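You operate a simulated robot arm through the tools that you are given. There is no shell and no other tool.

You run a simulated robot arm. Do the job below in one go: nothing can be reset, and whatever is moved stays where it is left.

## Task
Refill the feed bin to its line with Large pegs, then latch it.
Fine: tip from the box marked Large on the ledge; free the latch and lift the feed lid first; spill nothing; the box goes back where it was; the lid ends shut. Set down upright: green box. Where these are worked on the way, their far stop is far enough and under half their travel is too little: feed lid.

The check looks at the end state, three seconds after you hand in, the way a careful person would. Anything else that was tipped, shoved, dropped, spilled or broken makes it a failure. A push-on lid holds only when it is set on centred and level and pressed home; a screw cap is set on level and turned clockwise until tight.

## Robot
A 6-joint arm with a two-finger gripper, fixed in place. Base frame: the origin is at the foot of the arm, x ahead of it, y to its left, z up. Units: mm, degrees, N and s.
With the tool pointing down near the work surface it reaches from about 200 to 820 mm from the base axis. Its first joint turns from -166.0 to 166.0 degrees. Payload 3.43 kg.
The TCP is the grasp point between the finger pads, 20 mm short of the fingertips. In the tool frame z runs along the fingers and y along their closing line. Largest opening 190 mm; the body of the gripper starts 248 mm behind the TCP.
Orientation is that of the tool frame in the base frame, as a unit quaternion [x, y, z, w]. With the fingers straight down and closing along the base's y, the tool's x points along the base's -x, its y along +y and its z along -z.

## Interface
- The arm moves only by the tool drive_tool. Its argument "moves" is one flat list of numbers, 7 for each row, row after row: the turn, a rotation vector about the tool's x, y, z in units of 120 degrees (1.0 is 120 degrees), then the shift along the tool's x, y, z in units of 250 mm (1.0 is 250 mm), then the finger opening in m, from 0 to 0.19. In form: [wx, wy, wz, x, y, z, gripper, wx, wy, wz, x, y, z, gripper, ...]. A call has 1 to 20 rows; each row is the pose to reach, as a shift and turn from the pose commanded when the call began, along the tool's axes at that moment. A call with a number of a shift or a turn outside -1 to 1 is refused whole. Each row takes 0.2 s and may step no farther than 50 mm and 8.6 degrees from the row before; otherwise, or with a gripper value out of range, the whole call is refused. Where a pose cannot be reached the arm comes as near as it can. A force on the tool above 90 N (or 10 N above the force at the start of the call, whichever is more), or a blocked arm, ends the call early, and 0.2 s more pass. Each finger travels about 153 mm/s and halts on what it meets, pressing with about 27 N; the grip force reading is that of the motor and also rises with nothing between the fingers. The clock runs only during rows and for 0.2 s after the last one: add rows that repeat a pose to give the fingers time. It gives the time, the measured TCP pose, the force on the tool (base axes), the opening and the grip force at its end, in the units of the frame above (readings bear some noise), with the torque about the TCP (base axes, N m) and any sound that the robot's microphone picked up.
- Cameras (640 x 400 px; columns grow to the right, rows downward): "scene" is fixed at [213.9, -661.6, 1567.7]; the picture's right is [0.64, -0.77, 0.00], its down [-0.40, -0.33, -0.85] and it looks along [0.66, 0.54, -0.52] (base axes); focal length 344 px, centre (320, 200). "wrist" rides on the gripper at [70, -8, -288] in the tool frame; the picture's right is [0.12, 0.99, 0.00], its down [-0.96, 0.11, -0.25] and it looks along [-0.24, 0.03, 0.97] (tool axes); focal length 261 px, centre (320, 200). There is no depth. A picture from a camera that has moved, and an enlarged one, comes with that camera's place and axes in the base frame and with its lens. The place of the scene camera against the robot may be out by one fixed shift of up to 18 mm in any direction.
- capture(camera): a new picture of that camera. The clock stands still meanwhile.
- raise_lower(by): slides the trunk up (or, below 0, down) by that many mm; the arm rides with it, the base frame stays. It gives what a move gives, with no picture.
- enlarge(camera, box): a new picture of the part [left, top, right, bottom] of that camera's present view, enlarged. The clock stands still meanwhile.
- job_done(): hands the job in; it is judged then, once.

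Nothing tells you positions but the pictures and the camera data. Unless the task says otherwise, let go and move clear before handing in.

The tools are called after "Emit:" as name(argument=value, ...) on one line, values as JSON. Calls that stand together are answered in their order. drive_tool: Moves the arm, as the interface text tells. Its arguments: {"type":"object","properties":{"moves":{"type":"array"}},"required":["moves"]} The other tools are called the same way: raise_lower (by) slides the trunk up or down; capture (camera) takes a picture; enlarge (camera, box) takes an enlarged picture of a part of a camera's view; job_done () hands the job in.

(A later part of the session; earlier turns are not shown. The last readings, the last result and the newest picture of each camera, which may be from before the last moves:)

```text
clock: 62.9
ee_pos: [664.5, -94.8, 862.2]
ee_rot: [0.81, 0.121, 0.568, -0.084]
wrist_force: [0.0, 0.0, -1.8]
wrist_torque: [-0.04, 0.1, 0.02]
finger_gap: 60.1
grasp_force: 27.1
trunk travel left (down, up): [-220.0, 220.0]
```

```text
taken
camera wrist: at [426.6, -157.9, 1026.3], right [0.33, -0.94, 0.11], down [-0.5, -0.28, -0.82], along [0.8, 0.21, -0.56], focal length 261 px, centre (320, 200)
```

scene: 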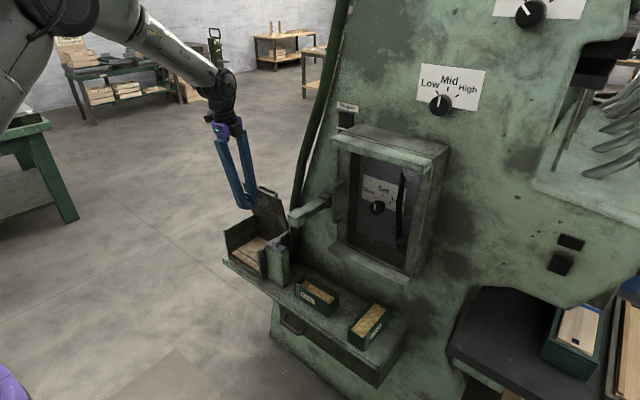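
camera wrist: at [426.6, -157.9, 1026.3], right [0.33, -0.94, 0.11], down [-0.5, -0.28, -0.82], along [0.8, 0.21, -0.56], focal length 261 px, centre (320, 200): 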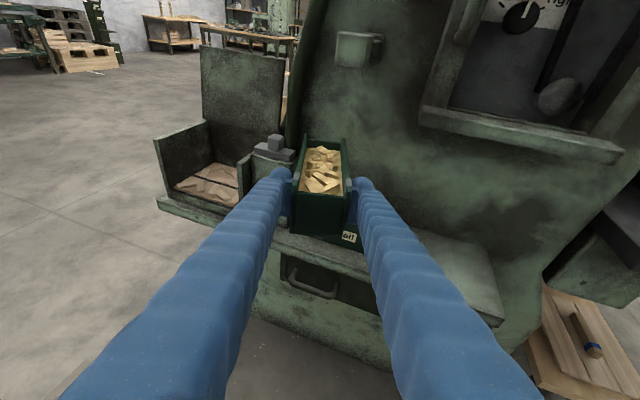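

The open bin is in full view ahead. To pass well above the latch knob I'll raise the trunk another 50 mm before swinging the box over the bin.

Emit:
raise_lower(by=50)

Emit:
drive_tool(moves=[0.0042, 0, -0.0015, 0.0056, -0.0201, 0.0153, 0.0, 0.0141, 0, -0.0051, 0.0185, -0.0671, 0.0509, 0.0, 0.0282, 0, -0.0103, 0.0371, -0.1342, 0.1019, 0.0, 0.0451, 0, -0.0164, 0.0593, -0.2147, 0.163, 0.0, 0.062, 0, -0.0226, 0.0816, -0.2952, 0.2241, 0.0, 0.079, 0, -0.0287, 0.1038, -0.3758, 0.2853, 0.0, 0.0959, 0, -0.0349, 0.1261, -0.4563, 0.3464, 0.0, 0.1128, 0, -0.041, 0.1483, -0.5368, 0.4075, 0.0, 0.1269, 0, -0.0462, 0.1669, -0.6039, 0.4585, 0.0, 0.1368, 0, -0.0498, 0.1798, -0.6509, 0.4941, 0.0, 0.141, 0, -0.0513, 0.1854, -0.671, 0.5094, 0.0])

Emit:
capture(camera="wrist")

Emit:
capture(camera="scene")

```text
clock: 63.8
ee_pos: [664.7, -95.0, 912.2]
ee_rot: [0.811, 0.122, 0.567, -0.084]
wrist_force: [1.1, -0.5, -1.5]
wrist_torque: [-0.04, 0.05, -0.02]
finger_gap: 60.0
grasp_force: 27.1
trunk travel left (down, up): [-270.0, 170.0]
```

```text
clock: 66.2
ee_pos: [745.0, 104.2, 912.1]
ee_rot: [0.782, 0.246, 0.547, -0.171]
wrist_force: [-0.3, 0.4, -1.2]
wrist_torque: [-0.05, 0.04, -0.02]
finger_gap: 60.0
grasp_force: 26.8
trunk travel left (down, up): [-270.0, 170.0]
```

```text
taken
camera wrist: at [538.0, -28.7, 1076.3], right [0.6, -0.79, 0.11], down [-0.39, -0.42, -0.82], along [0.69, 0.45, -0.56], focal length 261 px, centre (320, 200)
```

wrist: 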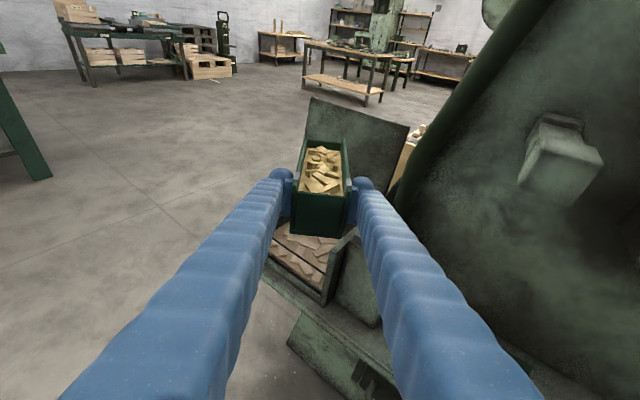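

```text
taken
```

scene: 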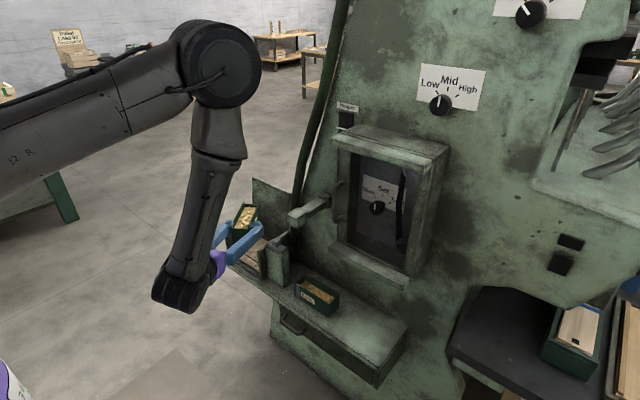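

The box is level over the bin, heading diagonally toward the open lid. I'll begin tipping gradually about the lip, first to 25°, and watch both the box and the bin.

Emit:
drive_tool(moves=[0, -0.0417, 0, 0.0122, 0, -0.0026, 0.0, 0, -0.0833, 0, 0.022, 0, -0.0005, 0.0, 0, -0.125, 0, 0.0254, 0, 0.0077, 0.0, 0, -0.1667, 0, 0.0296, 0, 0.0193, 0.0, 0, -0.2083, 0, 0.0342, 0, 0.0345, 0.0])

Emit:
enlarge(camera="wrist", box=[220, 90, 420, 215])

Emit:
enlarge(camera="scene", box=[215, 170, 311, 260])

```text
clock: 67.4
ee_pos: [752.8, 112.1, 918.1]
ee_rot: [0.881, 0.279, 0.364, -0.114]
wrist_force: [0.3, 0.3, -2.8]
wrist_torque: [-0.07, 0.05, -0.03]
finger_gap: 59.6
grasp_force: 27.4
trunk travel left (down, up): [-270.0, 170.0]
```

```text
3.20 times, centred on (320, 152) of wrist
camera zoom: at [623.1, 32.2, 1171.0], right [0.64, -0.76, 0.09], down [-0.63, -0.59, -0.5], along [0.43, 0.27, -0.86], focal length 834 px, centre (320, 352)
```

zoom: 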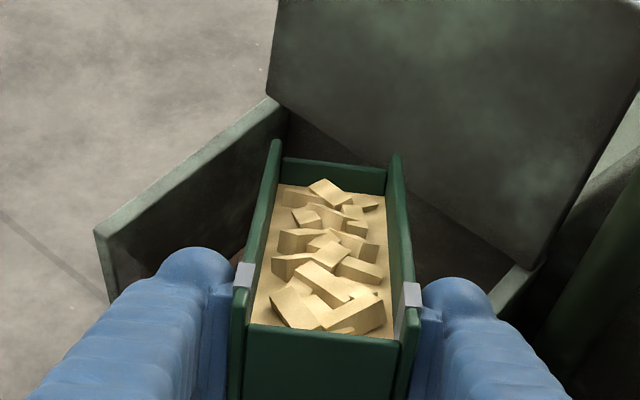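

```text
4.44 times, centred on (263, 215) of scene
camera zoom: at [213.9, -661.6, 1567.7], right [0.64, -0.77, 0.0], down [-0.4, -0.33, -0.85], along [0.66, 0.54, -0.52], focal length 1527 px, centre (573, 133)
```

zoom: 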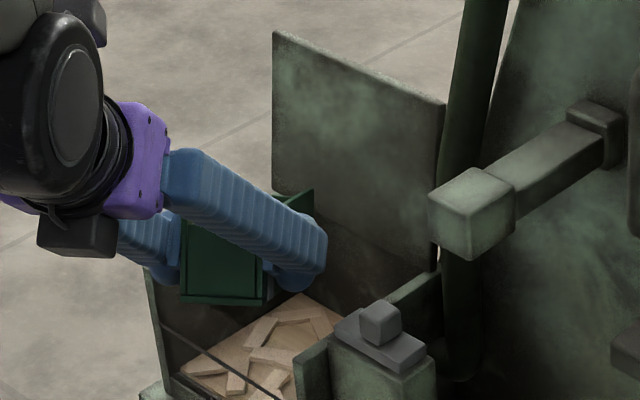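

No flow yet at 25°, and the lip is well inside the bin's opening. I'll continue in small steps.

Emit:
drive_tool(moves=[0, -0.0417, 0, 0.0082, 0, 0.011, 0.0, 0, -0.0833, 0, 0.0181, 0, 0.0249, 0.0, 0, -0.0833, 0, 0.0181, 0, 0.0249, 0.0])

Emit:
enlarge(camera="wrist", box=[220, 90, 420, 215])

Emit:
enlarge(camera="scene", box=[215, 190, 311, 250])

```text
clock: 68.2
ee_pos: [760.0, 116.1, 915.7]
ee_rot: [0.91, 0.288, 0.285, -0.09]
wrist_force: [1.0, 1.7, -1.3]
wrist_torque: [-0.05, 0.08, -0.01]
finger_gap: 59.9
grasp_force: 26.9
trunk travel left (down, up): [-270.0, 170.0]
```

```text
3.20 times, centred on (320, 152) of wrist
camera zoom: at [668.1, 62.7, 1191.6], right [0.65, -0.76, 0.07], down [-0.7, -0.63, -0.35], along [0.31, 0.18, -0.94], focal length 834 px, centre (320, 352)
```

zoom: 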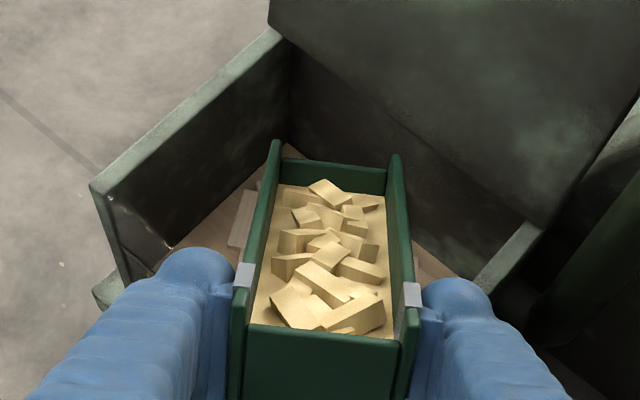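

```text
6.67 times, centred on (263, 220) of scene
camera zoom: at [213.9, -661.6, 1567.7], right [0.64, -0.77, 0.0], down [-0.4, -0.33, -0.85], along [0.66, 0.54, -0.52], focal length 2291 px, centre (700, 67)
```

zoom: 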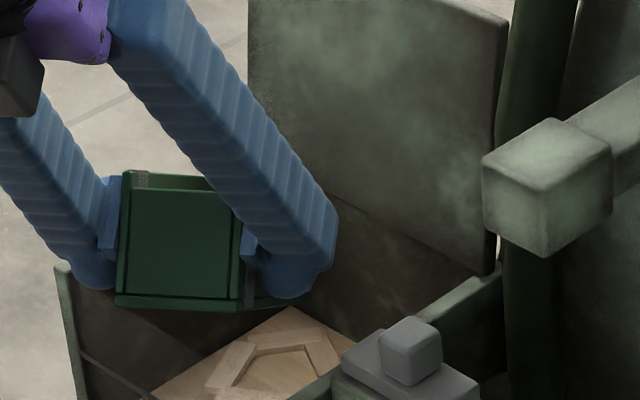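

Emit:
drive_tool(moves=[0, -0.0417, 0, 0.0134, 0, 0.0157, 0.0, 0, -0.0833, 0, 0.0333, 0, 0.0277, 0.0, 0, -0.0833, 0, 0.0333, 0, 0.0277, 0.0, 0, -0.0833, 0, 0.0333, 0, 0.0277, 0.0])

Emit:
enlarge(camera="wrist", box=[220, 90, 420, 215])

Emit:
enlarge(camera="scene", box=[215, 190, 311, 250])

```text
clock: 69.2
ee_pos: [769.3, 121.0, 914.4]
ee_rot: [0.931, 0.295, 0.206, -0.064]
wrist_force: [0.6, -0.5, -2.2]
wrist_torque: [0.02, 0.03, -0.02]
finger_gap: 59.8
grasp_force: 27.0
trunk travel left (down, up): [-270.0, 170.0]
```

```text
3.20 times, centred on (320, 152) of wrist
camera zoom: at [717.3, 96.3, 1205.0], right [0.66, -0.75, 0.05], down [-0.73, -0.66, -0.18], along [0.17, 0.08, -0.98], focal length 834 px, centre (320, 352)
```

zoom: 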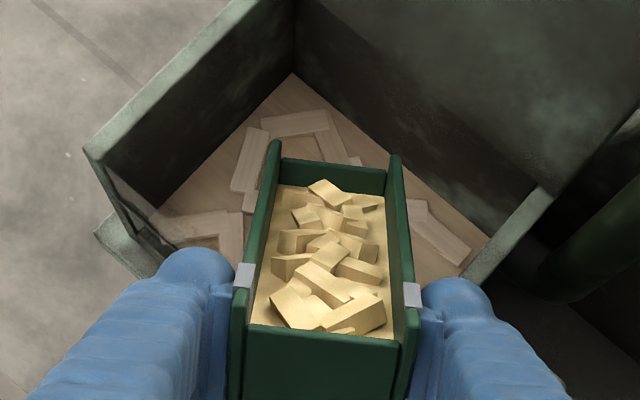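

```text
6.67 times, centred on (263, 220) of scene
camera zoom: at [213.9, -661.6, 1567.7], right [0.64, -0.77, 0.0], down [-0.4, -0.33, -0.85], along [0.66, 0.54, -0.52], focal length 2291 px, centre (700, 67)
```

zoom: 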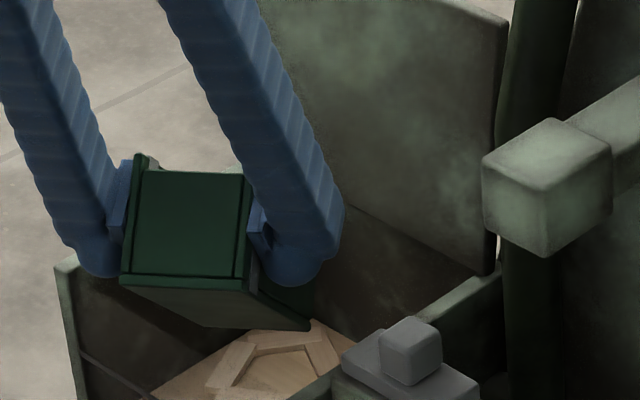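

Emit:
drive_tool(moves=[0, -0.0417, 0, 0.0279, 0, 0.0007, 0.0, 0, -0.0833, 0, 0.0574, 0, 0.0047, 0.0, 0, -0.0833, 0, 0.0574, 0, 0.0047, 0.0, 0, -0.0833, 0, 0.0574, 0, 0.0047, 0.0])

Emit:
enlarge(camera="wrist", box=[220, 90, 420, 215])

Emit:
enlarge(camera="scene", box=[215, 190, 311, 250])

```text
clock: 70.2
ee_pos: [779.5, 130.1, 919.8]
ee_rot: [0.945, 0.299, 0.124, -0.038]
wrist_force: [-0.1, -0.3, -2.1]
wrist_torque: [-0.03, 0.03, -0.01]
finger_gap: 59.9
grasp_force: 26.6
out of reach, approached as far as the arm can: row 2
trunk travel left (down, up): [-270.0, 170.0]
```

```text
3.20 times, centred on (320, 152) of wrist
camera zoom: at [771.0, 133.8, 1215.3], right [0.66, -0.75, 0.03], down [-0.75, -0.67, -0.01], along [0.03, -0.02, -1.0], focal length 834 px, centre (320, 352)
```

zoom: 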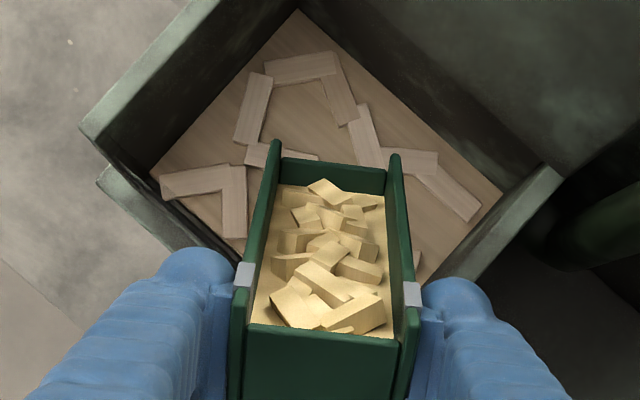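

```text
6.67 times, centred on (263, 220) of scene
camera zoom: at [213.9, -661.6, 1567.7], right [0.64, -0.77, 0.0], down [-0.4, -0.33, -0.85], along [0.66, 0.54, -0.52], focal length 2291 px, centre (700, 67)
```

zoom: 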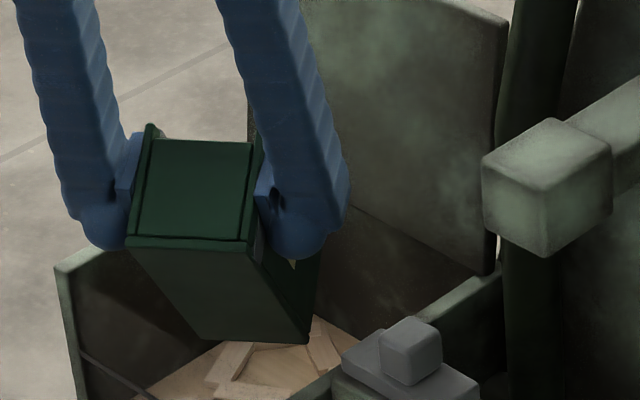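

Emit:
drive_tool(moves=[0, -0.0208, 0, 0.0157, 0, 0.0009, 0.0, 0, -0.0417, 0, 0.0314, 0, 0.0018, 0.0, 0, -0.0417, 0, 0.0314, 0, 0.0018, 0.0, 0, -0.0417, 0, 0.0314, 0, 0.0018, 0.0])

Emit:
enlarge(camera="wrist", box=[220, 90, 420, 215])

Emit:
enlarge(camera="scene", box=[215, 190, 311, 250])

```text
clock: 71.2
ee_pos: [787.7, 134.0, 922.0]
ee_rot: [0.95, 0.3, 0.084, -0.025]
wrist_force: [4.4, -0.7, 3.1]
wrist_torque: [0.05, -0.53, -0.16]
finger_gap: 59.9
grasp_force: 26.6
trunk travel left (down, up): [-270.0, 170.0]
```

```text
3.20 times, centred on (320, 152) of wrist
camera zoom: at [798.4, 152.9, 1216.9], right [0.67, -0.75, 0.02], down [-0.74, -0.66, 0.08], along [-0.04, -0.07, -1.0], focal length 834 px, centre (320, 352)
```

zoom: 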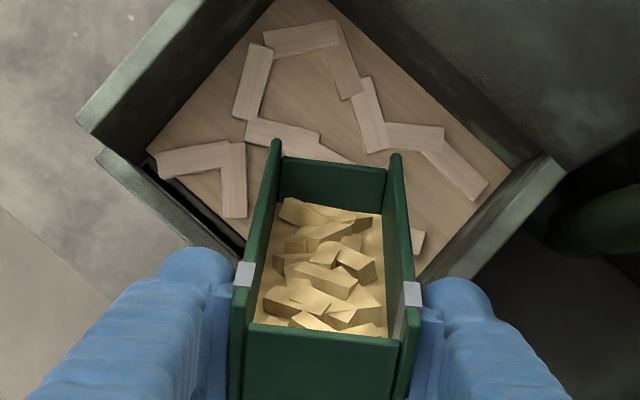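

```text
6.67 times, centred on (263, 220) of scene
camera zoom: at [213.9, -661.6, 1567.7], right [0.64, -0.77, 0.0], down [-0.4, -0.33, -0.85], along [0.66, 0.54, -0.52], focal length 2291 px, centre (700, 67)
```

zoom: 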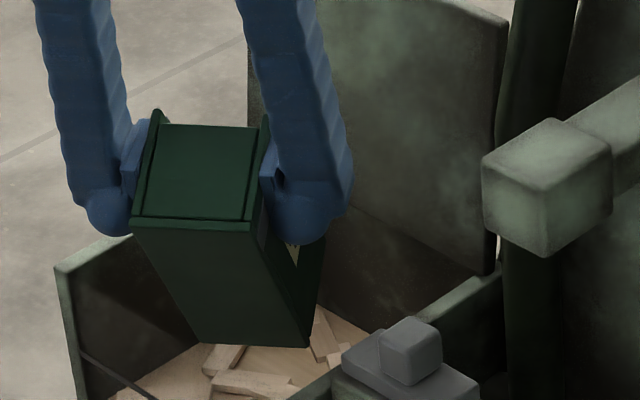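

Flow has started at 60°: the box level is dropping. A slight contact force suggests the box's left bottom corner is near the bin's front wall, so I'll shift it a little inward and up while it pours.

Emit:
drive_tool(moves=[0, 0, 0, 0.0608, 0.0244, -0.0218, 0.0, 0, 0, 0, 0.0608, 0.0244, -0.0218, 0.0])

Emit:
enlarge(camera="wrist", box=[220, 90, 420, 215])

Emit:
enlarge(camera="scene", box=[215, 200, 311, 260])

```text
clock: 71.8
ee_pos: [801.7, 137.3, 927.5]
ee_rot: [0.95, 0.299, 0.082, -0.026]
wrist_force: [-1.0, 0.5, -1.5]
wrist_torque: [-0.03, 0.01, 0.0]
finger_gap: 60.1
grasp_force: 27.0
trunk travel left (down, up): [-270.0, 170.0]
```

```text
3.20 times, centred on (320, 152) of wrist
camera zoom: at [813.1, 156.6, 1223.5], right [0.67, -0.75, 0.02], down [-0.74, -0.66, 0.08], along [-0.04, -0.07, -1.0], focal length 834 px, centre (320, 352)
```

zoom: 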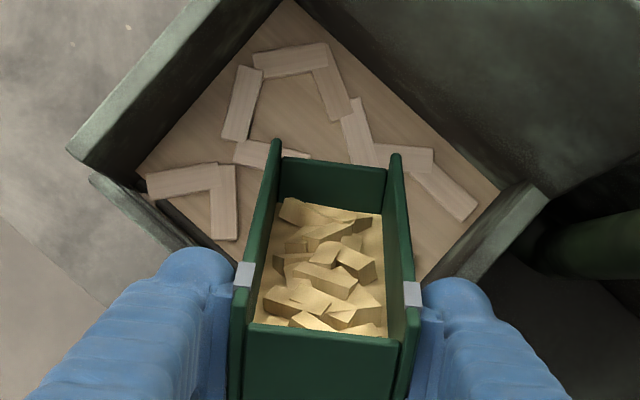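

```text
6.67 times, centred on (263, 230) of scene
camera zoom: at [213.9, -661.6, 1567.7], right [0.64, -0.77, 0.0], down [-0.4, -0.33, -0.85], along [0.66, 0.54, -0.52], focal length 2291 px, centre (700, 0)
```

zoom: 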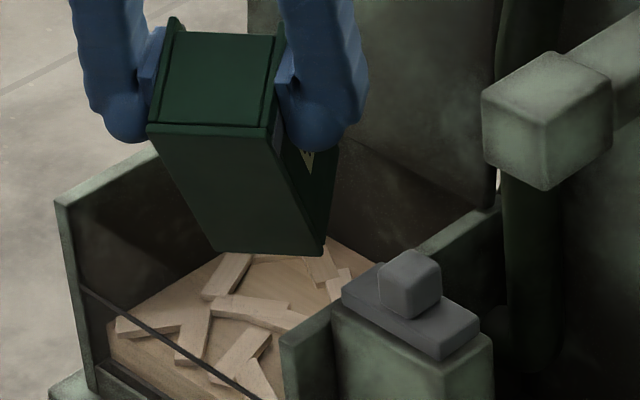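

Contact is gone and the level has risen from about 681 to 699 (line ≈737). I'll tip a few degrees more and hold to let it settle.

Emit:
drive_tool(moves=[0, -0.0208, 0, 0.0173, 0, -0.0026, 0.0, 0, -0.0417, 0, 0.0347, 0, -0.0053, 0.0, 0, -0.0417, 0, 0.0347, 0, -0.0053, 0.0, 0, -0.0417, 0, 0.0347, 0, -0.0053, 0.0])

Emit:
enlarge(camera="wrist", box=[220, 90, 420, 215])

Emit:
enlarge(camera="scene", box=[215, 200, 311, 260])

```text
clock: 72.8
ee_pos: [810.5, 142.0, 929.0]
ee_rot: [0.953, 0.301, 0.041, -0.013]
wrist_force: [-0.6, 0.4, -2.2]
wrist_torque: [0.0, 0.02, 0.02]
finger_gap: 59.7
grasp_force: 27.3
trunk travel left (down, up): [-270.0, 170.0]
```

```text
3.20 times, centred on (320, 152) of wrist
camera zoom: at [842.3, 175.6, 1222.9], right [0.67, -0.74, 0.01], down [-0.74, -0.66, 0.16], along [-0.11, -0.12, -0.99], focal length 834 px, centre (320, 352)
```

zoom: 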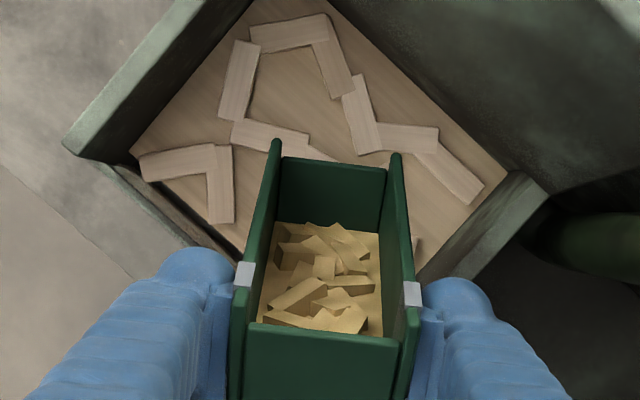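

```text
6.67 times, centred on (263, 230) of scene
camera zoom: at [213.9, -661.6, 1567.7], right [0.64, -0.77, 0.0], down [-0.4, -0.33, -0.85], along [0.66, 0.54, -0.52], focal length 2291 px, centre (700, 0)
```

zoom: 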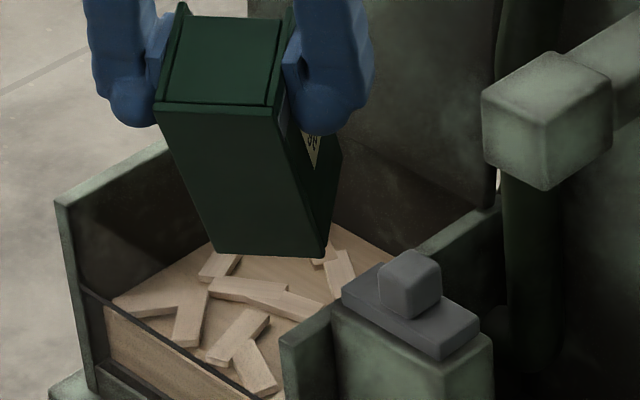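

Emit:
enlarge(camera="scene", box=[222, 236, 262, 261])

Emit:
enlarge(camera="scene", box=[222, 225, 286, 265])

```text
16.00 times, centred on (242, 248) of scene
camera zoom: at [213.9, -661.6, 1567.7], right [0.64, -0.77, 0.0], down [-0.4, -0.33, -0.85], along [0.66, 0.54, -0.52], focal length 5498 px, centre (1568, -576)
```

zoom: 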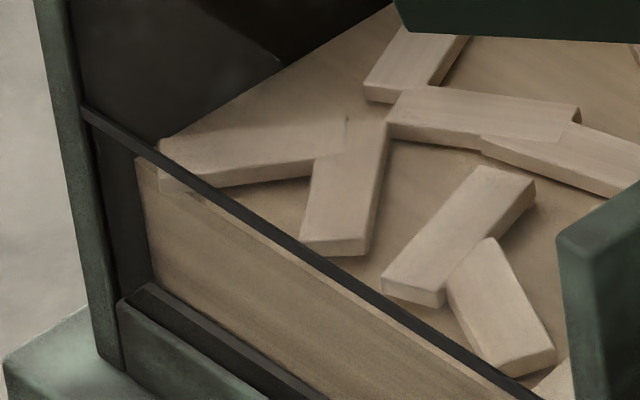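

```text
10.00 times, centred on (254, 245) of scene
camera zoom: at [213.9, -661.6, 1567.7], right [0.64, -0.77, 0.0], down [-0.4, -0.33, -0.85], along [0.66, 0.54, -0.52], focal length 3437 px, centre (980, -250)
```

zoom: 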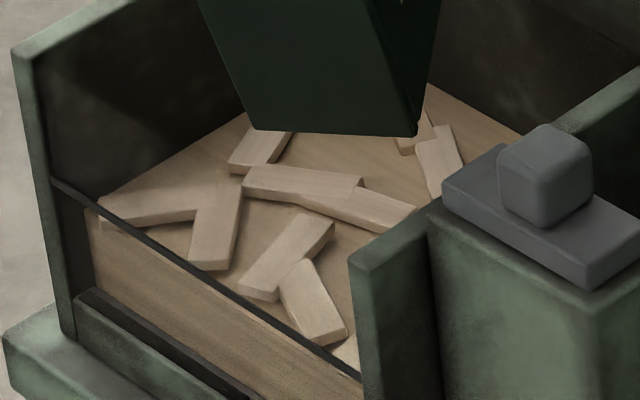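

The level reads about 725 with the line near 744, so roughly 19 mm to go (each 5° step gave about 18 mm). I'll continue with a 2.5° step and re-measure.

Emit:
drive_tool(moves=[0, -0.0104, 0, 0.009, 0, -0.0014, 0.0, 0, -0.0208, 0, 0.018, 0, -0.0028, 0.0, 0, -0.0208, 0, 0.018, 0, -0.0028, 0.0, 0, -0.0208, 0, 0.018, 0, -0.0028, 0.0])

Emit:
enlarge(camera="scene", box=[222, 236, 262, 261])

Emit:
enlarge(camera="wrist", box=[220, 90, 420, 215])

```text
clock: 73.8
ee_pos: [812.0, 143.0, 931.1]
ee_rot: [0.954, 0.3, 0.02, -0.005]
wrist_force: [0.0, 0.3, -1.5]
wrist_torque: [-0.01, 0.05, -0.05]
finger_gap: 59.8
grasp_force: 27.1
trunk travel left (down, up): [-270.0, 170.0]
```

```text
16.00 times, centred on (242, 248) of scene
camera zoom: at [213.9, -661.6, 1567.7], right [0.64, -0.77, 0.0], down [-0.4, -0.33, -0.85], along [0.66, 0.54, -0.52], focal length 5498 px, centre (1568, -576)
```

zoom: 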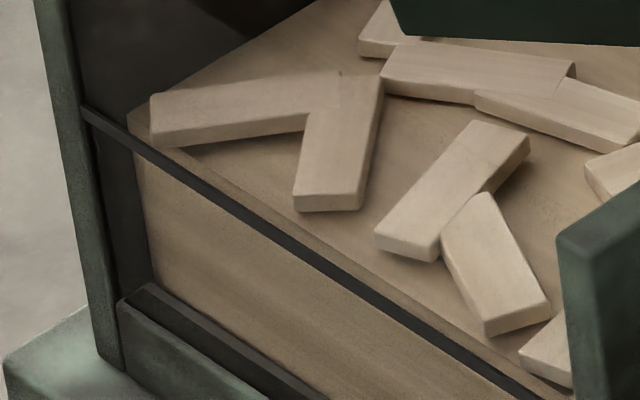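

```text
3.20 times, centred on (320, 152) of wrist
camera zoom: at [855.3, 184.9, 1222.2], right [0.67, -0.74, 0.01], down [-0.73, -0.65, 0.21], along [-0.15, -0.14, -0.98], focal length 834 px, centre (320, 352)
```

zoom: 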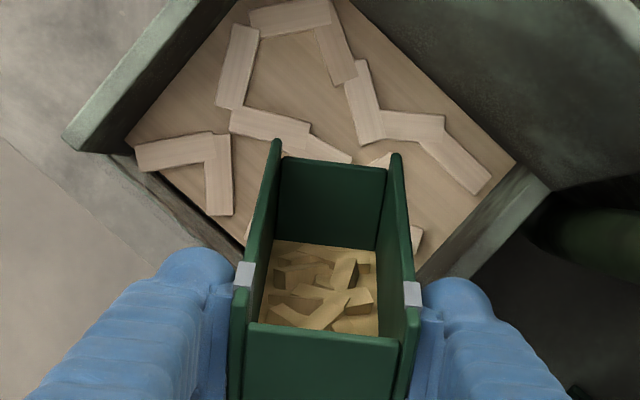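

Now the level is within several millimetres of the line, but parallax makes it hard to judge from the scene camera. Before pouring any more, I'll level the box and take a better-angled look at the window.

Emit:
drive_tool(moves=[0, 0.0417, 0, -0.0344, 0, 0.0085, 0.0, 0, 0.0833, 0, -0.0672, 0, 0.0159, 0.0, 0, 0.125, 0, -0.0971, 0, 0.0222, 0.0, 0, 0.1667, 0, -0.1243, 0, 0.0309, 0.0, 0, 0.2083, 0, -0.1489, 0, 0.0363, 0.0, 0, 0.25, 0, -0.1704, 0, 0.0337, 0.0, 0, 0.2917, 0, -0.1886, 0, 0.0285, 0.0, 0, 0.3333, 0, -0.2037, 0, 0.0254, 0.0, 0, 0.375, 0, -0.2184, 0, 0.0236, 0.0, 0, 0.4167, 0, -0.2324, 0, 0.0226, 0.0, 0, 0.4583, 0, -0.2428, 0, 0.0221, 0.0, 0, 0.5, 0, -0.2502, 0, 0.0266, 0.0, 0, 0.5417, 0, -0.2542, 0, 0.0365, 0.0, 0, 0.5625, 0, -0.2553, 0, 0.0428, 0.0])

Emit:
capture(camera="wrist")

Emit:
enlarge(camera="scene", box=[215, 190, 311, 250])

```text
clock: 76.8
ee_pos: [759.4, 107.1, 920.2]
ee_rot: [0.781, 0.247, 0.547, -0.172]
wrist_force: [-0.1, -0.7, -1.3]
wrist_torque: [-0.02, 0.09, 0.05]
finger_gap: 60.0
grasp_force: 27.0
trunk travel left (down, up): [-270.0, 170.0]
```

```text
taken
camera wrist: at [553.3, -25.4, 1083.5], right [0.6, -0.79, 0.11], down [-0.39, -0.42, -0.82], along [0.69, 0.45, -0.56], focal length 261 px, centre (320, 200)
```

wrist: 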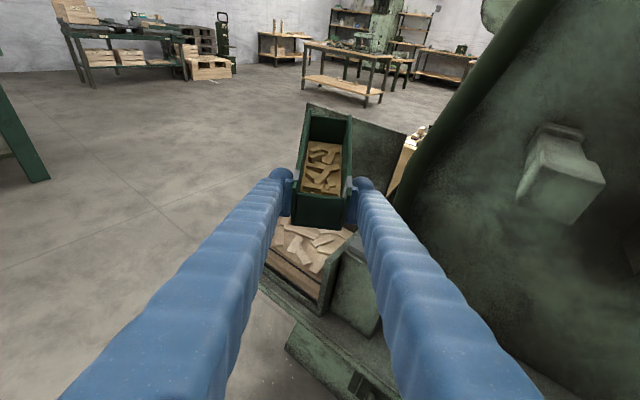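

```text
6.67 times, centred on (263, 220) of scene
camera zoom: at [213.9, -661.6, 1567.7], right [0.64, -0.77, 0.0], down [-0.4, -0.33, -0.85], along [0.66, 0.54, -0.52], focal length 2291 px, centre (700, 67)
```

zoom: 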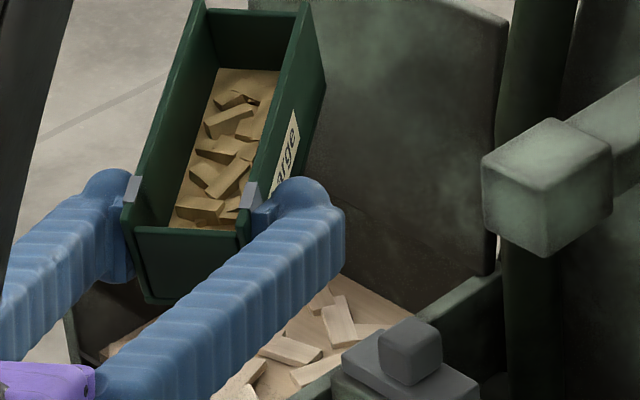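

The box is level with about a third left. I'll swing back along the same path to a spot from which the wrist camera can see the bin window from a flatter angle.

Emit:
drive_tool(moves=[-0.0042, 0, 0.0015, -0.0089, 0.0134, -0.0215, 0.0, -0.0141, 0, 0.0051, -0.0295, 0.0446, -0.0717, 0.0, -0.0282, 0, 0.0103, -0.059, 0.0892, -0.1434, 0.0, -0.0451, 0, 0.0164, -0.0944, 0.1427, -0.2294, 0.0, -0.062, 0, 0.0226, -0.1298, 0.1962, -0.3155, 0.0, -0.079, 0, 0.0287, -0.1652, 0.2498, -0.4015, 0.0, -0.0959, 0, 0.0349, -0.2006, 0.3033, -0.4876, 0.0, -0.1128, 0, 0.041, -0.236, 0.3568, -0.5736, 0.0, -0.1269, 0, 0.0462, -0.2655, 0.4014, -0.6453, 0.0, -0.1368, 0, 0.0498, -0.2862, 0.4326, -0.6955, 0.0, -0.141, 0, 0.0513, -0.295, 0.446, -0.717, 0.0])

Emit:
raise_lower(by=-100)

Emit:
capture(camera="wrist")

Emit:
enlarge(camera="wrist", box=[130, 90, 290, 190])

```text
clock: 79.2
ee_pos: [666.2, -94.7, 911.8]
ee_rot: [0.81, 0.122, 0.568, -0.085]
wrist_force: [-0.1, 0.4, -2.2]
wrist_torque: [-0.03, 0.09, 0.0]
finger_gap: 59.8
grasp_force: 27.3
trunk travel left (down, up): [-270.0, 170.0]
```

```text
clock: 80.5
ee_pos: [666.0, -94.7, 811.3]
ee_rot: [0.81, 0.122, 0.567, -0.084]
wrist_force: [-0.5, 0.2, -0.9]
wrist_torque: [0.02, 0.11, 0.03]
finger_gap: 60.0
grasp_force: 27.2
trunk travel left (down, up): [-170.0, 270.0]
```

```text
taken
camera wrist: at [428.6, -156.7, 976.4], right [0.33, -0.94, 0.11], down [-0.5, -0.28, -0.82], along [0.8, 0.21, -0.56], focal length 261 px, centre (320, 200)
```

wrist: 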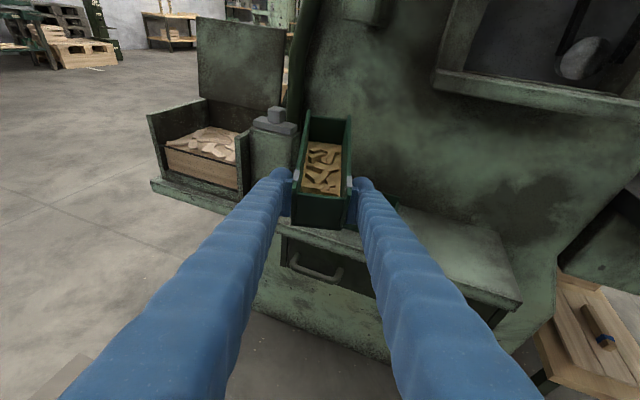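

```text
4.00 times, centred on (210, 140) of wrist
camera zoom: at [428.6, -156.7, 976.4], right [0.33, -0.94, 0.11], down [-0.5, -0.28, -0.82], along [0.8, 0.21, -0.56], focal length 1043 px, centre (760, 440)
```

zoom: 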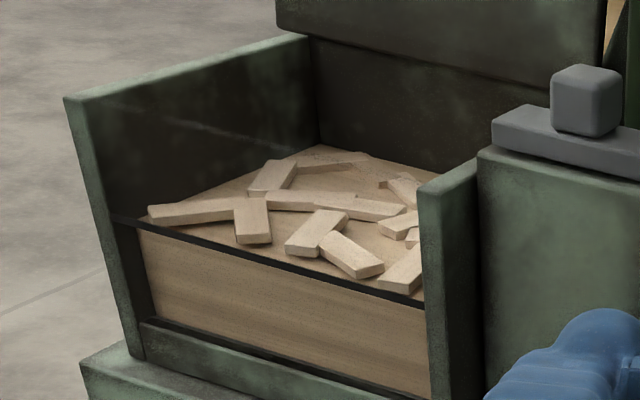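

Emit:
enlarge(camera="wrist", box=[150, 135, 214, 175])

Emit:
enlarge(camera="wrist", box=[195, 145, 243, 175])

```text
10.00 times, centred on (182, 155) of wrist
camera zoom: at [428.6, -156.7, 976.4], right [0.33, -0.94, 0.11], down [-0.5, -0.28, -0.82], along [0.8, 0.21, -0.56], focal length 2606 px, centre (1700, 650)
```

zoom: 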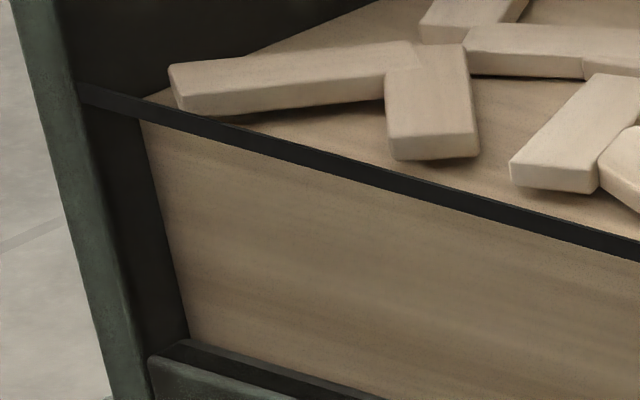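

```text
13.33 times, centred on (219, 160) of wrist
camera zoom: at [428.6, -156.7, 976.4], right [0.33, -0.94, 0.11], down [-0.5, -0.28, -0.82], along [0.8, 0.21, -0.56], focal length 3475 px, centre (1667, 733)
```

zoom: 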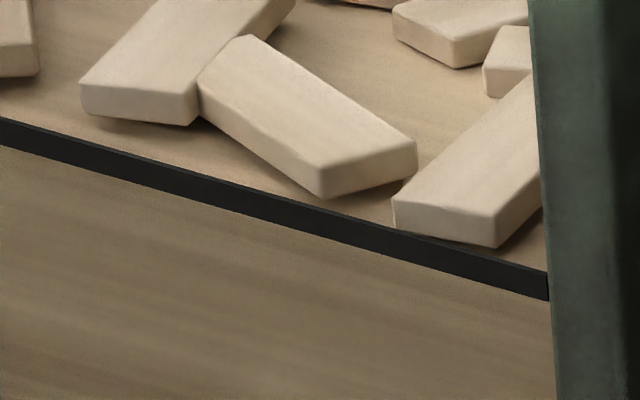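

Emit:
enlarge(camera="scene", box=[224, 238, 248, 253])

Emit:
enlarge(camera="wrist", box=[154, 137, 178, 152])

Emit:
enlarge(camera="scene", box=[215, 205, 303, 260])

```text
16.00 times, centred on (236, 246) of scene
camera zoom: at [213.9, -661.6, 1567.7], right [0.64, -0.77, 0.0], down [-0.4, -0.33, -0.85], along [0.66, 0.54, -0.52], focal length 5498 px, centre (1664, -528)
```

zoom: 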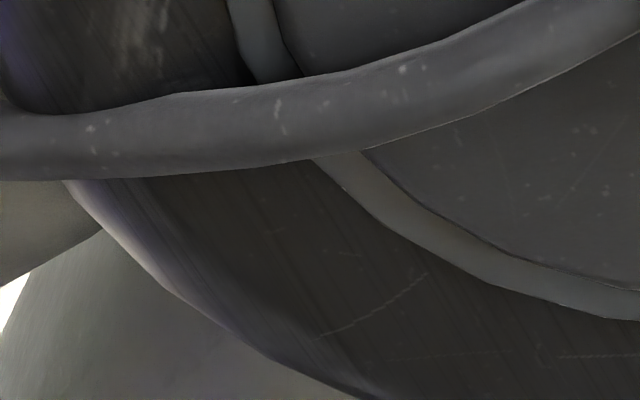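

```text
16.00 times, centred on (166, 144) of wrist
camera zoom: at [428.6, -156.7, 976.4], right [0.33, -0.94, 0.11], down [-0.5, -0.28, -0.82], along [0.8, 0.21, -0.56], focal length 4170 px, centre (2784, 1088)
```

zoom: 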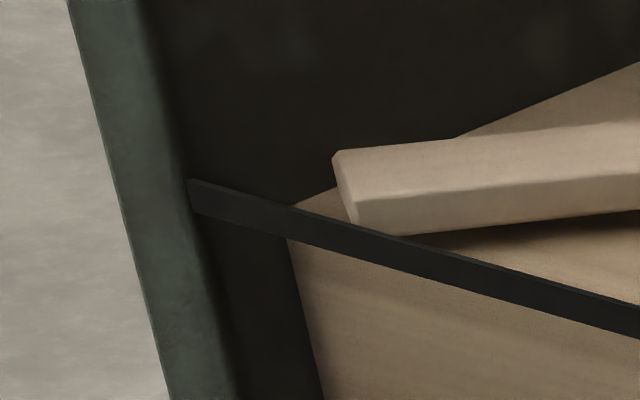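

```text
7.27 times, centred on (259, 232) of scene
camera zoom: at [213.9, -661.6, 1567.7], right [0.64, -0.77, 0.0], down [-0.4, -0.33, -0.85], along [0.66, 0.54, -0.52], focal length 2499 px, centre (764, -36)
```

zoom: 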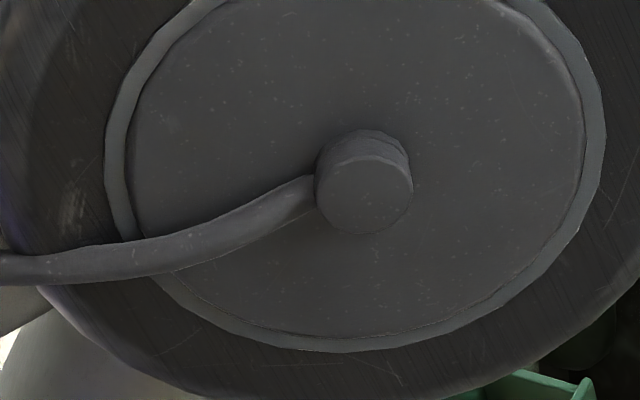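

From this angle the content's front edge sits about 5 mm below the line centre. I'll return over the bin and tip about one degree further than before for the last bit.

Emit:
raise_lower(by=100)

Emit:
drive_tool(moves=[0.0042, 0, -0.0015, 0.0071, -0.0199, 0.0164, 0.0, 0.0141, 0, -0.0051, 0.0237, -0.0663, 0.0545, 0.0, 0.0282, 0, -0.0103, 0.0473, -0.1326, 0.109, 0.0, 0.0451, 0, -0.0164, 0.0757, -0.2121, 0.1745, 0.0, 0.062, 0, -0.0226, 0.1041, -0.2916, 0.2399, 0.0, 0.079, 0, -0.0287, 0.1326, -0.3712, 0.3053, 0.0, 0.0959, 0, -0.0349, 0.161, -0.4507, 0.3707, 0.0, 0.1128, 0, -0.041, 0.1894, -0.5302, 0.4362, 0.0, 0.1269, 0, -0.0462, 0.213, -0.5965, 0.4907, 0.0, 0.1368, 0, -0.0498, 0.2296, -0.6429, 0.5288, 0.0, 0.141, 0, -0.0513, 0.2367, -0.6628, 0.5452, 0.0])

Emit:
capture(camera="wrist")

```text
clock: 81.9
ee_pos: [666.2, -93.7, 910.9]
ee_rot: [0.811, 0.123, 0.566, -0.085]
wrist_force: [0.1, 0.1, -1.7]
wrist_torque: [0.0, 0.05, 0.0]
finger_gap: 60.1
grasp_force: 27.3
trunk travel left (down, up): [-270.0, 170.0]
```

```text
clock: 84.3
ee_pos: [762.7, 108.2, 919.4]
ee_rot: [0.782, 0.247, 0.546, -0.172]
wrist_force: [-0.5, -0.1, -1.7]
wrist_torque: [-0.02, 0.08, -0.01]
finger_gap: 59.5
grasp_force: 27.3
trunk travel left (down, up): [-270.0, 170.0]
```

```text
taken
camera wrist: at [556.1, -25.1, 1084.8], right [0.6, -0.79, 0.11], down [-0.39, -0.42, -0.82], along [0.69, 0.45, -0.56], focal length 261 px, centre (320, 200)
```

wrist: 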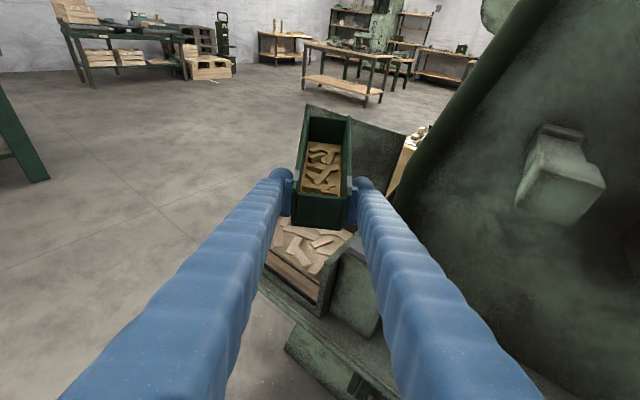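

Emit:
drive_tool(moves=[0, -0.0625, 0, 0.0169, 0, -0.0015, 0.0, 0, -0.1042, 0, 0.0239, 0, 0.0037, 0.0, 0, -0.1458, 0, 0.0274, 0, 0.0134, 0.0, 0, -0.1875, 0, 0.0319, 0, 0.0267, 0.0, 0, -0.2292, 0, 0.0358, 0, 0.041, 0.0, 0, -0.2708, 0, 0.0387, 0, 0.0562, 0.0, 0, -0.3125, 0, 0.0409, 0, 0.075, 0.0, 0, -0.3542, 0, 0.0468, 0, 0.0958, 0.0, 0, -0.3958, 0, 0.0611, 0, 0.1166, 0.0, 0, -0.4375, 0, 0.0797, 0, 0.1383, 0.0, 0, -0.4792, 0, 0.097, 0, 0.1636, 0.0, 0, -0.5208, 0, 0.1163, 0, 0.191, 0.0, 0, -0.55, 0, 0.1308, 0, 0.2109, 0.0, 0, -0.5625, 0, 0.1374, 0, 0.2195, 0.0, 0, -0.5667, 0, 0.1393, 0, 0.2225, 0.0])

Emit:
enlarge(camera="scene", box=[222, 236, 262, 261])

Emit:
enlarge(camera="wrist", box=[220, 90, 420, 215])

```text
clock: 87.5
ee_pos: [812.2, 145.1, 934.3]
ee_rot: [0.954, 0.301, 0.016, -0.004]
wrist_force: [-0.6, 0.4, -1.6]
wrist_torque: [-0.01, 0.02, 0.0]
finger_gap: 59.9
grasp_force: 26.7
trunk travel left (down, up): [-270.0, 170.0]
```

```text
16.00 times, centred on (242, 248) of scene
camera zoom: at [213.9, -661.6, 1567.7], right [0.64, -0.77, 0.0], down [-0.4, -0.33, -0.85], along [0.66, 0.54, -0.52], focal length 5498 px, centre (1568, -576)
```

zoom: 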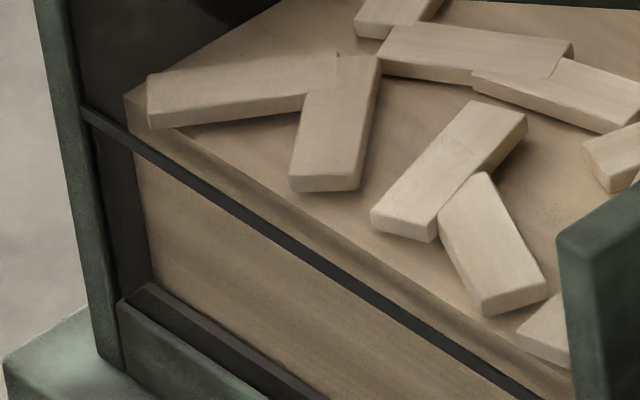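

```text
3.20 times, centred on (320, 152) of wrist
camera zoom: at [857.2, 188.4, 1223.5], right [0.67, -0.74, 0.01], down [-0.73, -0.65, 0.22], along [-0.16, -0.15, -0.98], focal length 834 px, centre (320, 352)
```

zoom: 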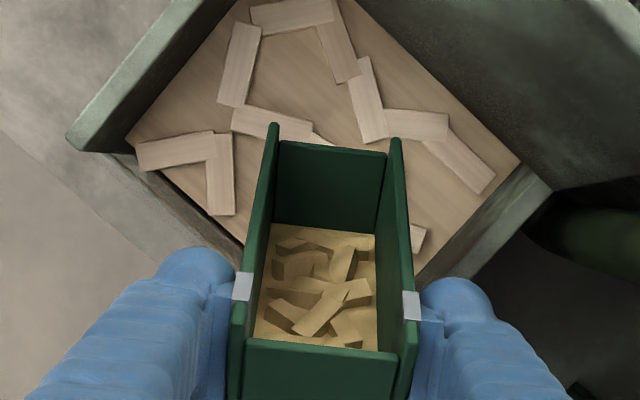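

The level has risen to within about 2–3 mm of the line (the box has rotated slightly in the grip, so its true tilt is a bit less than the tool's). I'll tip two more degrees.

Emit:
drive_tool(moves=[0, -0.0083, 0, 0.0072, 0, -0.0015, 0.0, 0, -0.0167, 0, 0.0145, 0, -0.0031, 0.0, 0, -0.0167, 0, 0.0145, 0, -0.0031, 0.0, 0, -0.0167, 0, 0.0145, 0, -0.0031, 0.0])

Emit:
enlarge(camera="scene", box=[222, 236, 262, 261])

Emit:
enlarge(camera="wrist", box=[220, 90, 420, 215])

```text
clock: 88.5
ee_pos: [815.3, 148.5, 936.3]
ee_rot: [0.954, 0.3, -0.001, 0.001]
wrist_force: [0.1, -0.5, -1.8]
wrist_torque: [0.01, 0.04, 0.0]
finger_gap: 60.2
grasp_force: 27.1
trunk travel left (down, up): [-270.0, 170.0]
```

```text
16.00 times, centred on (242, 248) of scene
camera zoom: at [213.9, -661.6, 1567.7], right [0.64, -0.77, 0.0], down [-0.4, -0.33, -0.85], along [0.66, 0.54, -0.52], focal length 5498 px, centre (1568, -576)
```

zoom: 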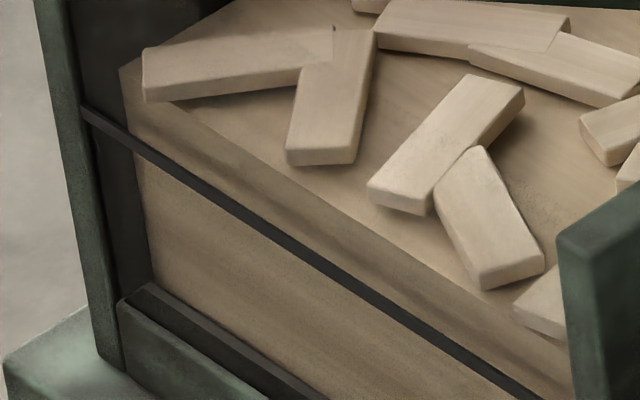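

```text
3.20 times, centred on (320, 152) of wrist
camera zoom: at [868.7, 196.4, 1222.1], right [0.67, -0.74, 0.0], down [-0.72, -0.65, 0.25], along [-0.18, -0.17, -0.97], focal length 834 px, centre (320, 352)
```

zoom: 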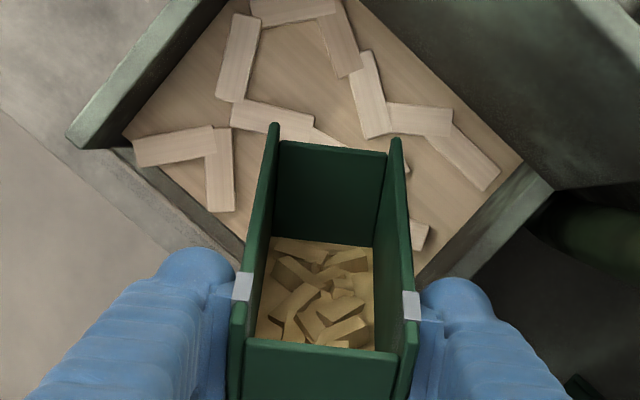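

The level has now come up to the line or slightly past it, so I stop pouring here. I'll bring the box back upright slowly, keeping a 5.5° correction for its small rotation in the grip.

Emit:
drive_tool(moves=[0, 0.0333, 0, -0.028, 0, -0.0084, 0.0, 0, 0.0667, 0, -0.0548, 0, -0.0168, 0.0, 0, 0.1, 0, -0.0808, 0, -0.0096, 0.0, 0, 0.1333, 0, -0.1048, 0, -0.004, 0.0, 0, 0.1667, 0, -0.1276, 0, 0.0032, 0.0, 0, 0.2, 0, -0.148, 0, 0.0128, 0.0, 0, 0.2333, 0, -0.1672, 0, 0.0152, 0.0, 0, 0.2667, 0, -0.1844, 0, 0.0136, 0.0, 0, 0.3, 0, -0.2, 0, 0.01, 0.0, 0, 0.3333, 0, -0.2132, 0, 0.008, 0.0, 0, 0.3667, 0, -0.224, 0, 0.0064, 0.0, 0, 0.4, 0, -0.2364, 0, 0.0056, 0.0, 0, 0.4333, 0, -0.2476, 0, 0.0052, 0.0, 0, 0.4667, 0, -0.2568, 0, 0.0052, 0.0, 0, 0.5, 0, -0.2636, 0, 0.0056, 0.0, 0, 0.5375, 0, -0.2688, 0, 0.0132, 0.0])

Emit:
enlarge(camera="wrist", box=[220, 90, 420, 215])

Emit:
enlarge(camera="scene", box=[205, 180, 317, 260])

```text
clock: 91.9
ee_pos: [760.9, 110.1, 931.8]
ee_rot: [0.807, 0.255, 0.509, -0.159]
wrist_force: [0.3, -0.6, -0.4]
wrist_torque: [-0.07, 0.07, 0.01]
finger_gap: 60.4
grasp_force: 27.0
out of reach, approached as far as the arm can: row 5, 6, 7, 8
trunk travel left (down, up): [-270.0, 170.0]
```

```text
3.20 times, centred on (320, 152) of wrist
camera zoom: at [568.7, -14.4, 1119.0], right [0.61, -0.78, 0.11], down [-0.45, -0.46, -0.76], along [0.65, 0.42, -0.64], focal length 834 px, centre (320, 352)
```

zoom: 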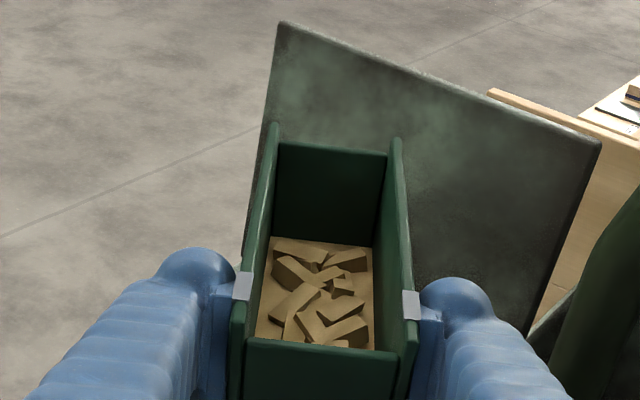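

```text
5.00 times, centred on (261, 220) of scene
camera zoom: at [213.9, -661.6, 1567.7], right [0.64, -0.77, 0.0], down [-0.4, -0.33, -0.85], along [0.66, 0.54, -0.52], focal length 1718 px, centre (615, 100)
```

zoom: 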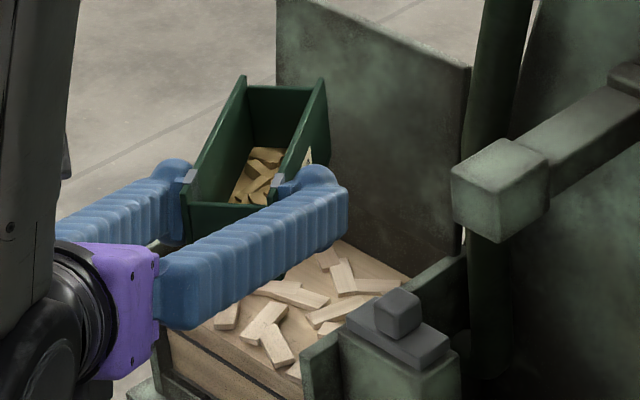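

Upright again and nothing spilled. I'll swing back along the known path to the viewing spot to check the fill level from the flatter angle.

Emit:
drive_tool(moves=[-0.0041, 0.0003, 0.0019, -0.0122, 0.0137, -0.0201, 0.0, -0.0135, 0.001, 0.0065, -0.0408, 0.0456, -0.067, 0.0, -0.0271, 0.002, 0.0129, -0.0816, 0.0913, -0.1339, 0.0, -0.0433, 0.0032, 0.0207, -0.1306, 0.146, -0.2143, 0.0, -0.0596, 0.0044, 0.0284, -0.1795, 0.2008, -0.2946, 0.0, -0.0758, 0.0056, 0.0362, -0.2285, 0.2556, -0.375, 0.0, -0.0921, 0.0068, 0.0439, -0.2774, 0.3104, -0.4553, 0.0, -0.1083, 0.008, 0.0517, -0.3264, 0.3651, -0.5357, 0.0, -0.1219, 0.009, 0.0581, -0.3672, 0.4108, -0.6026, 0.0, -0.1313, 0.0097, 0.0627, -0.3958, 0.4427, -0.6495, 0.0, -0.1354, 0.01, 0.0646, -0.408, 0.4564, -0.6696, 0.0])

Emit:
raise_lower(by=-100)

Emit:
capture(camera="wrist")

Emit:
enlarge(camera="wrist", box=[130, 90, 290, 190])

```text
clock: 94.3
ee_pos: [664.4, -97.1, 910.6]
ee_rot: [0.832, 0.124, 0.535, -0.081]
wrist_force: [0.4, 0.3, -2.0]
wrist_torque: [-0.03, 0.09, 0.02]
finger_gap: 60.0
grasp_force: 27.1
trunk travel left (down, up): [-270.0, 170.0]
```

```text
clock: 95.6
ee_pos: [664.8, -95.7, 811.6]
ee_rot: [0.831, 0.125, 0.536, -0.081]
wrist_force: [1.0, 0.2, -1.8]
wrist_torque: [-0.01, 0.06, 0.02]
finger_gap: 60.0
grasp_force: 26.9
trunk travel left (down, up): [-170.0, 270.0]
```

```text
taken
camera wrist: at [439.5, -155.5, 994.0], right [0.34, -0.94, 0.11], down [-0.56, -0.29, -0.77], along [0.76, 0.2, -0.62], focal length 261 px, centre (320, 200)
```

wrist: 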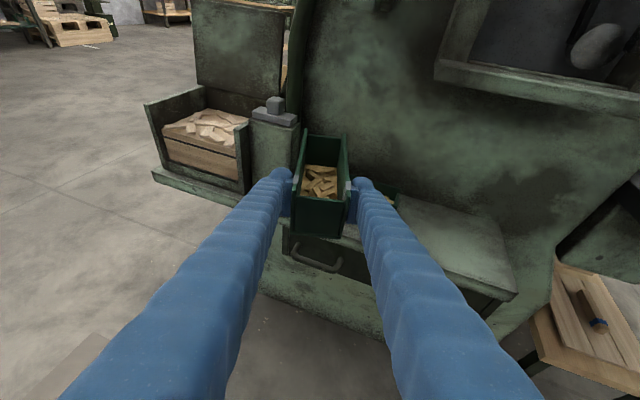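

```text
4.00 times, centred on (210, 140) of wrist
camera zoom: at [439.5, -155.5, 994.0], right [0.34, -0.94, 0.11], down [-0.56, -0.29, -0.77], along [0.76, 0.2, -0.62], focal length 1043 px, centre (760, 440)
```

zoom: 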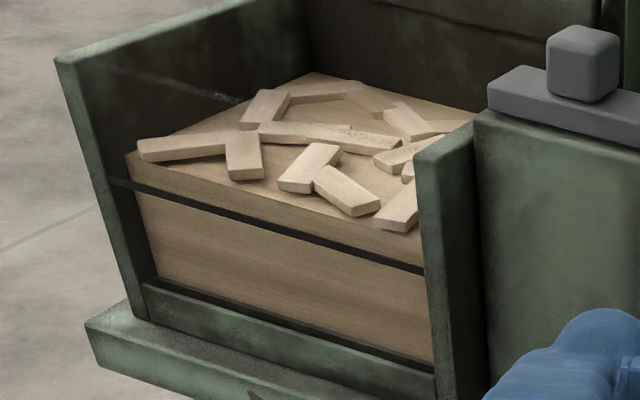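

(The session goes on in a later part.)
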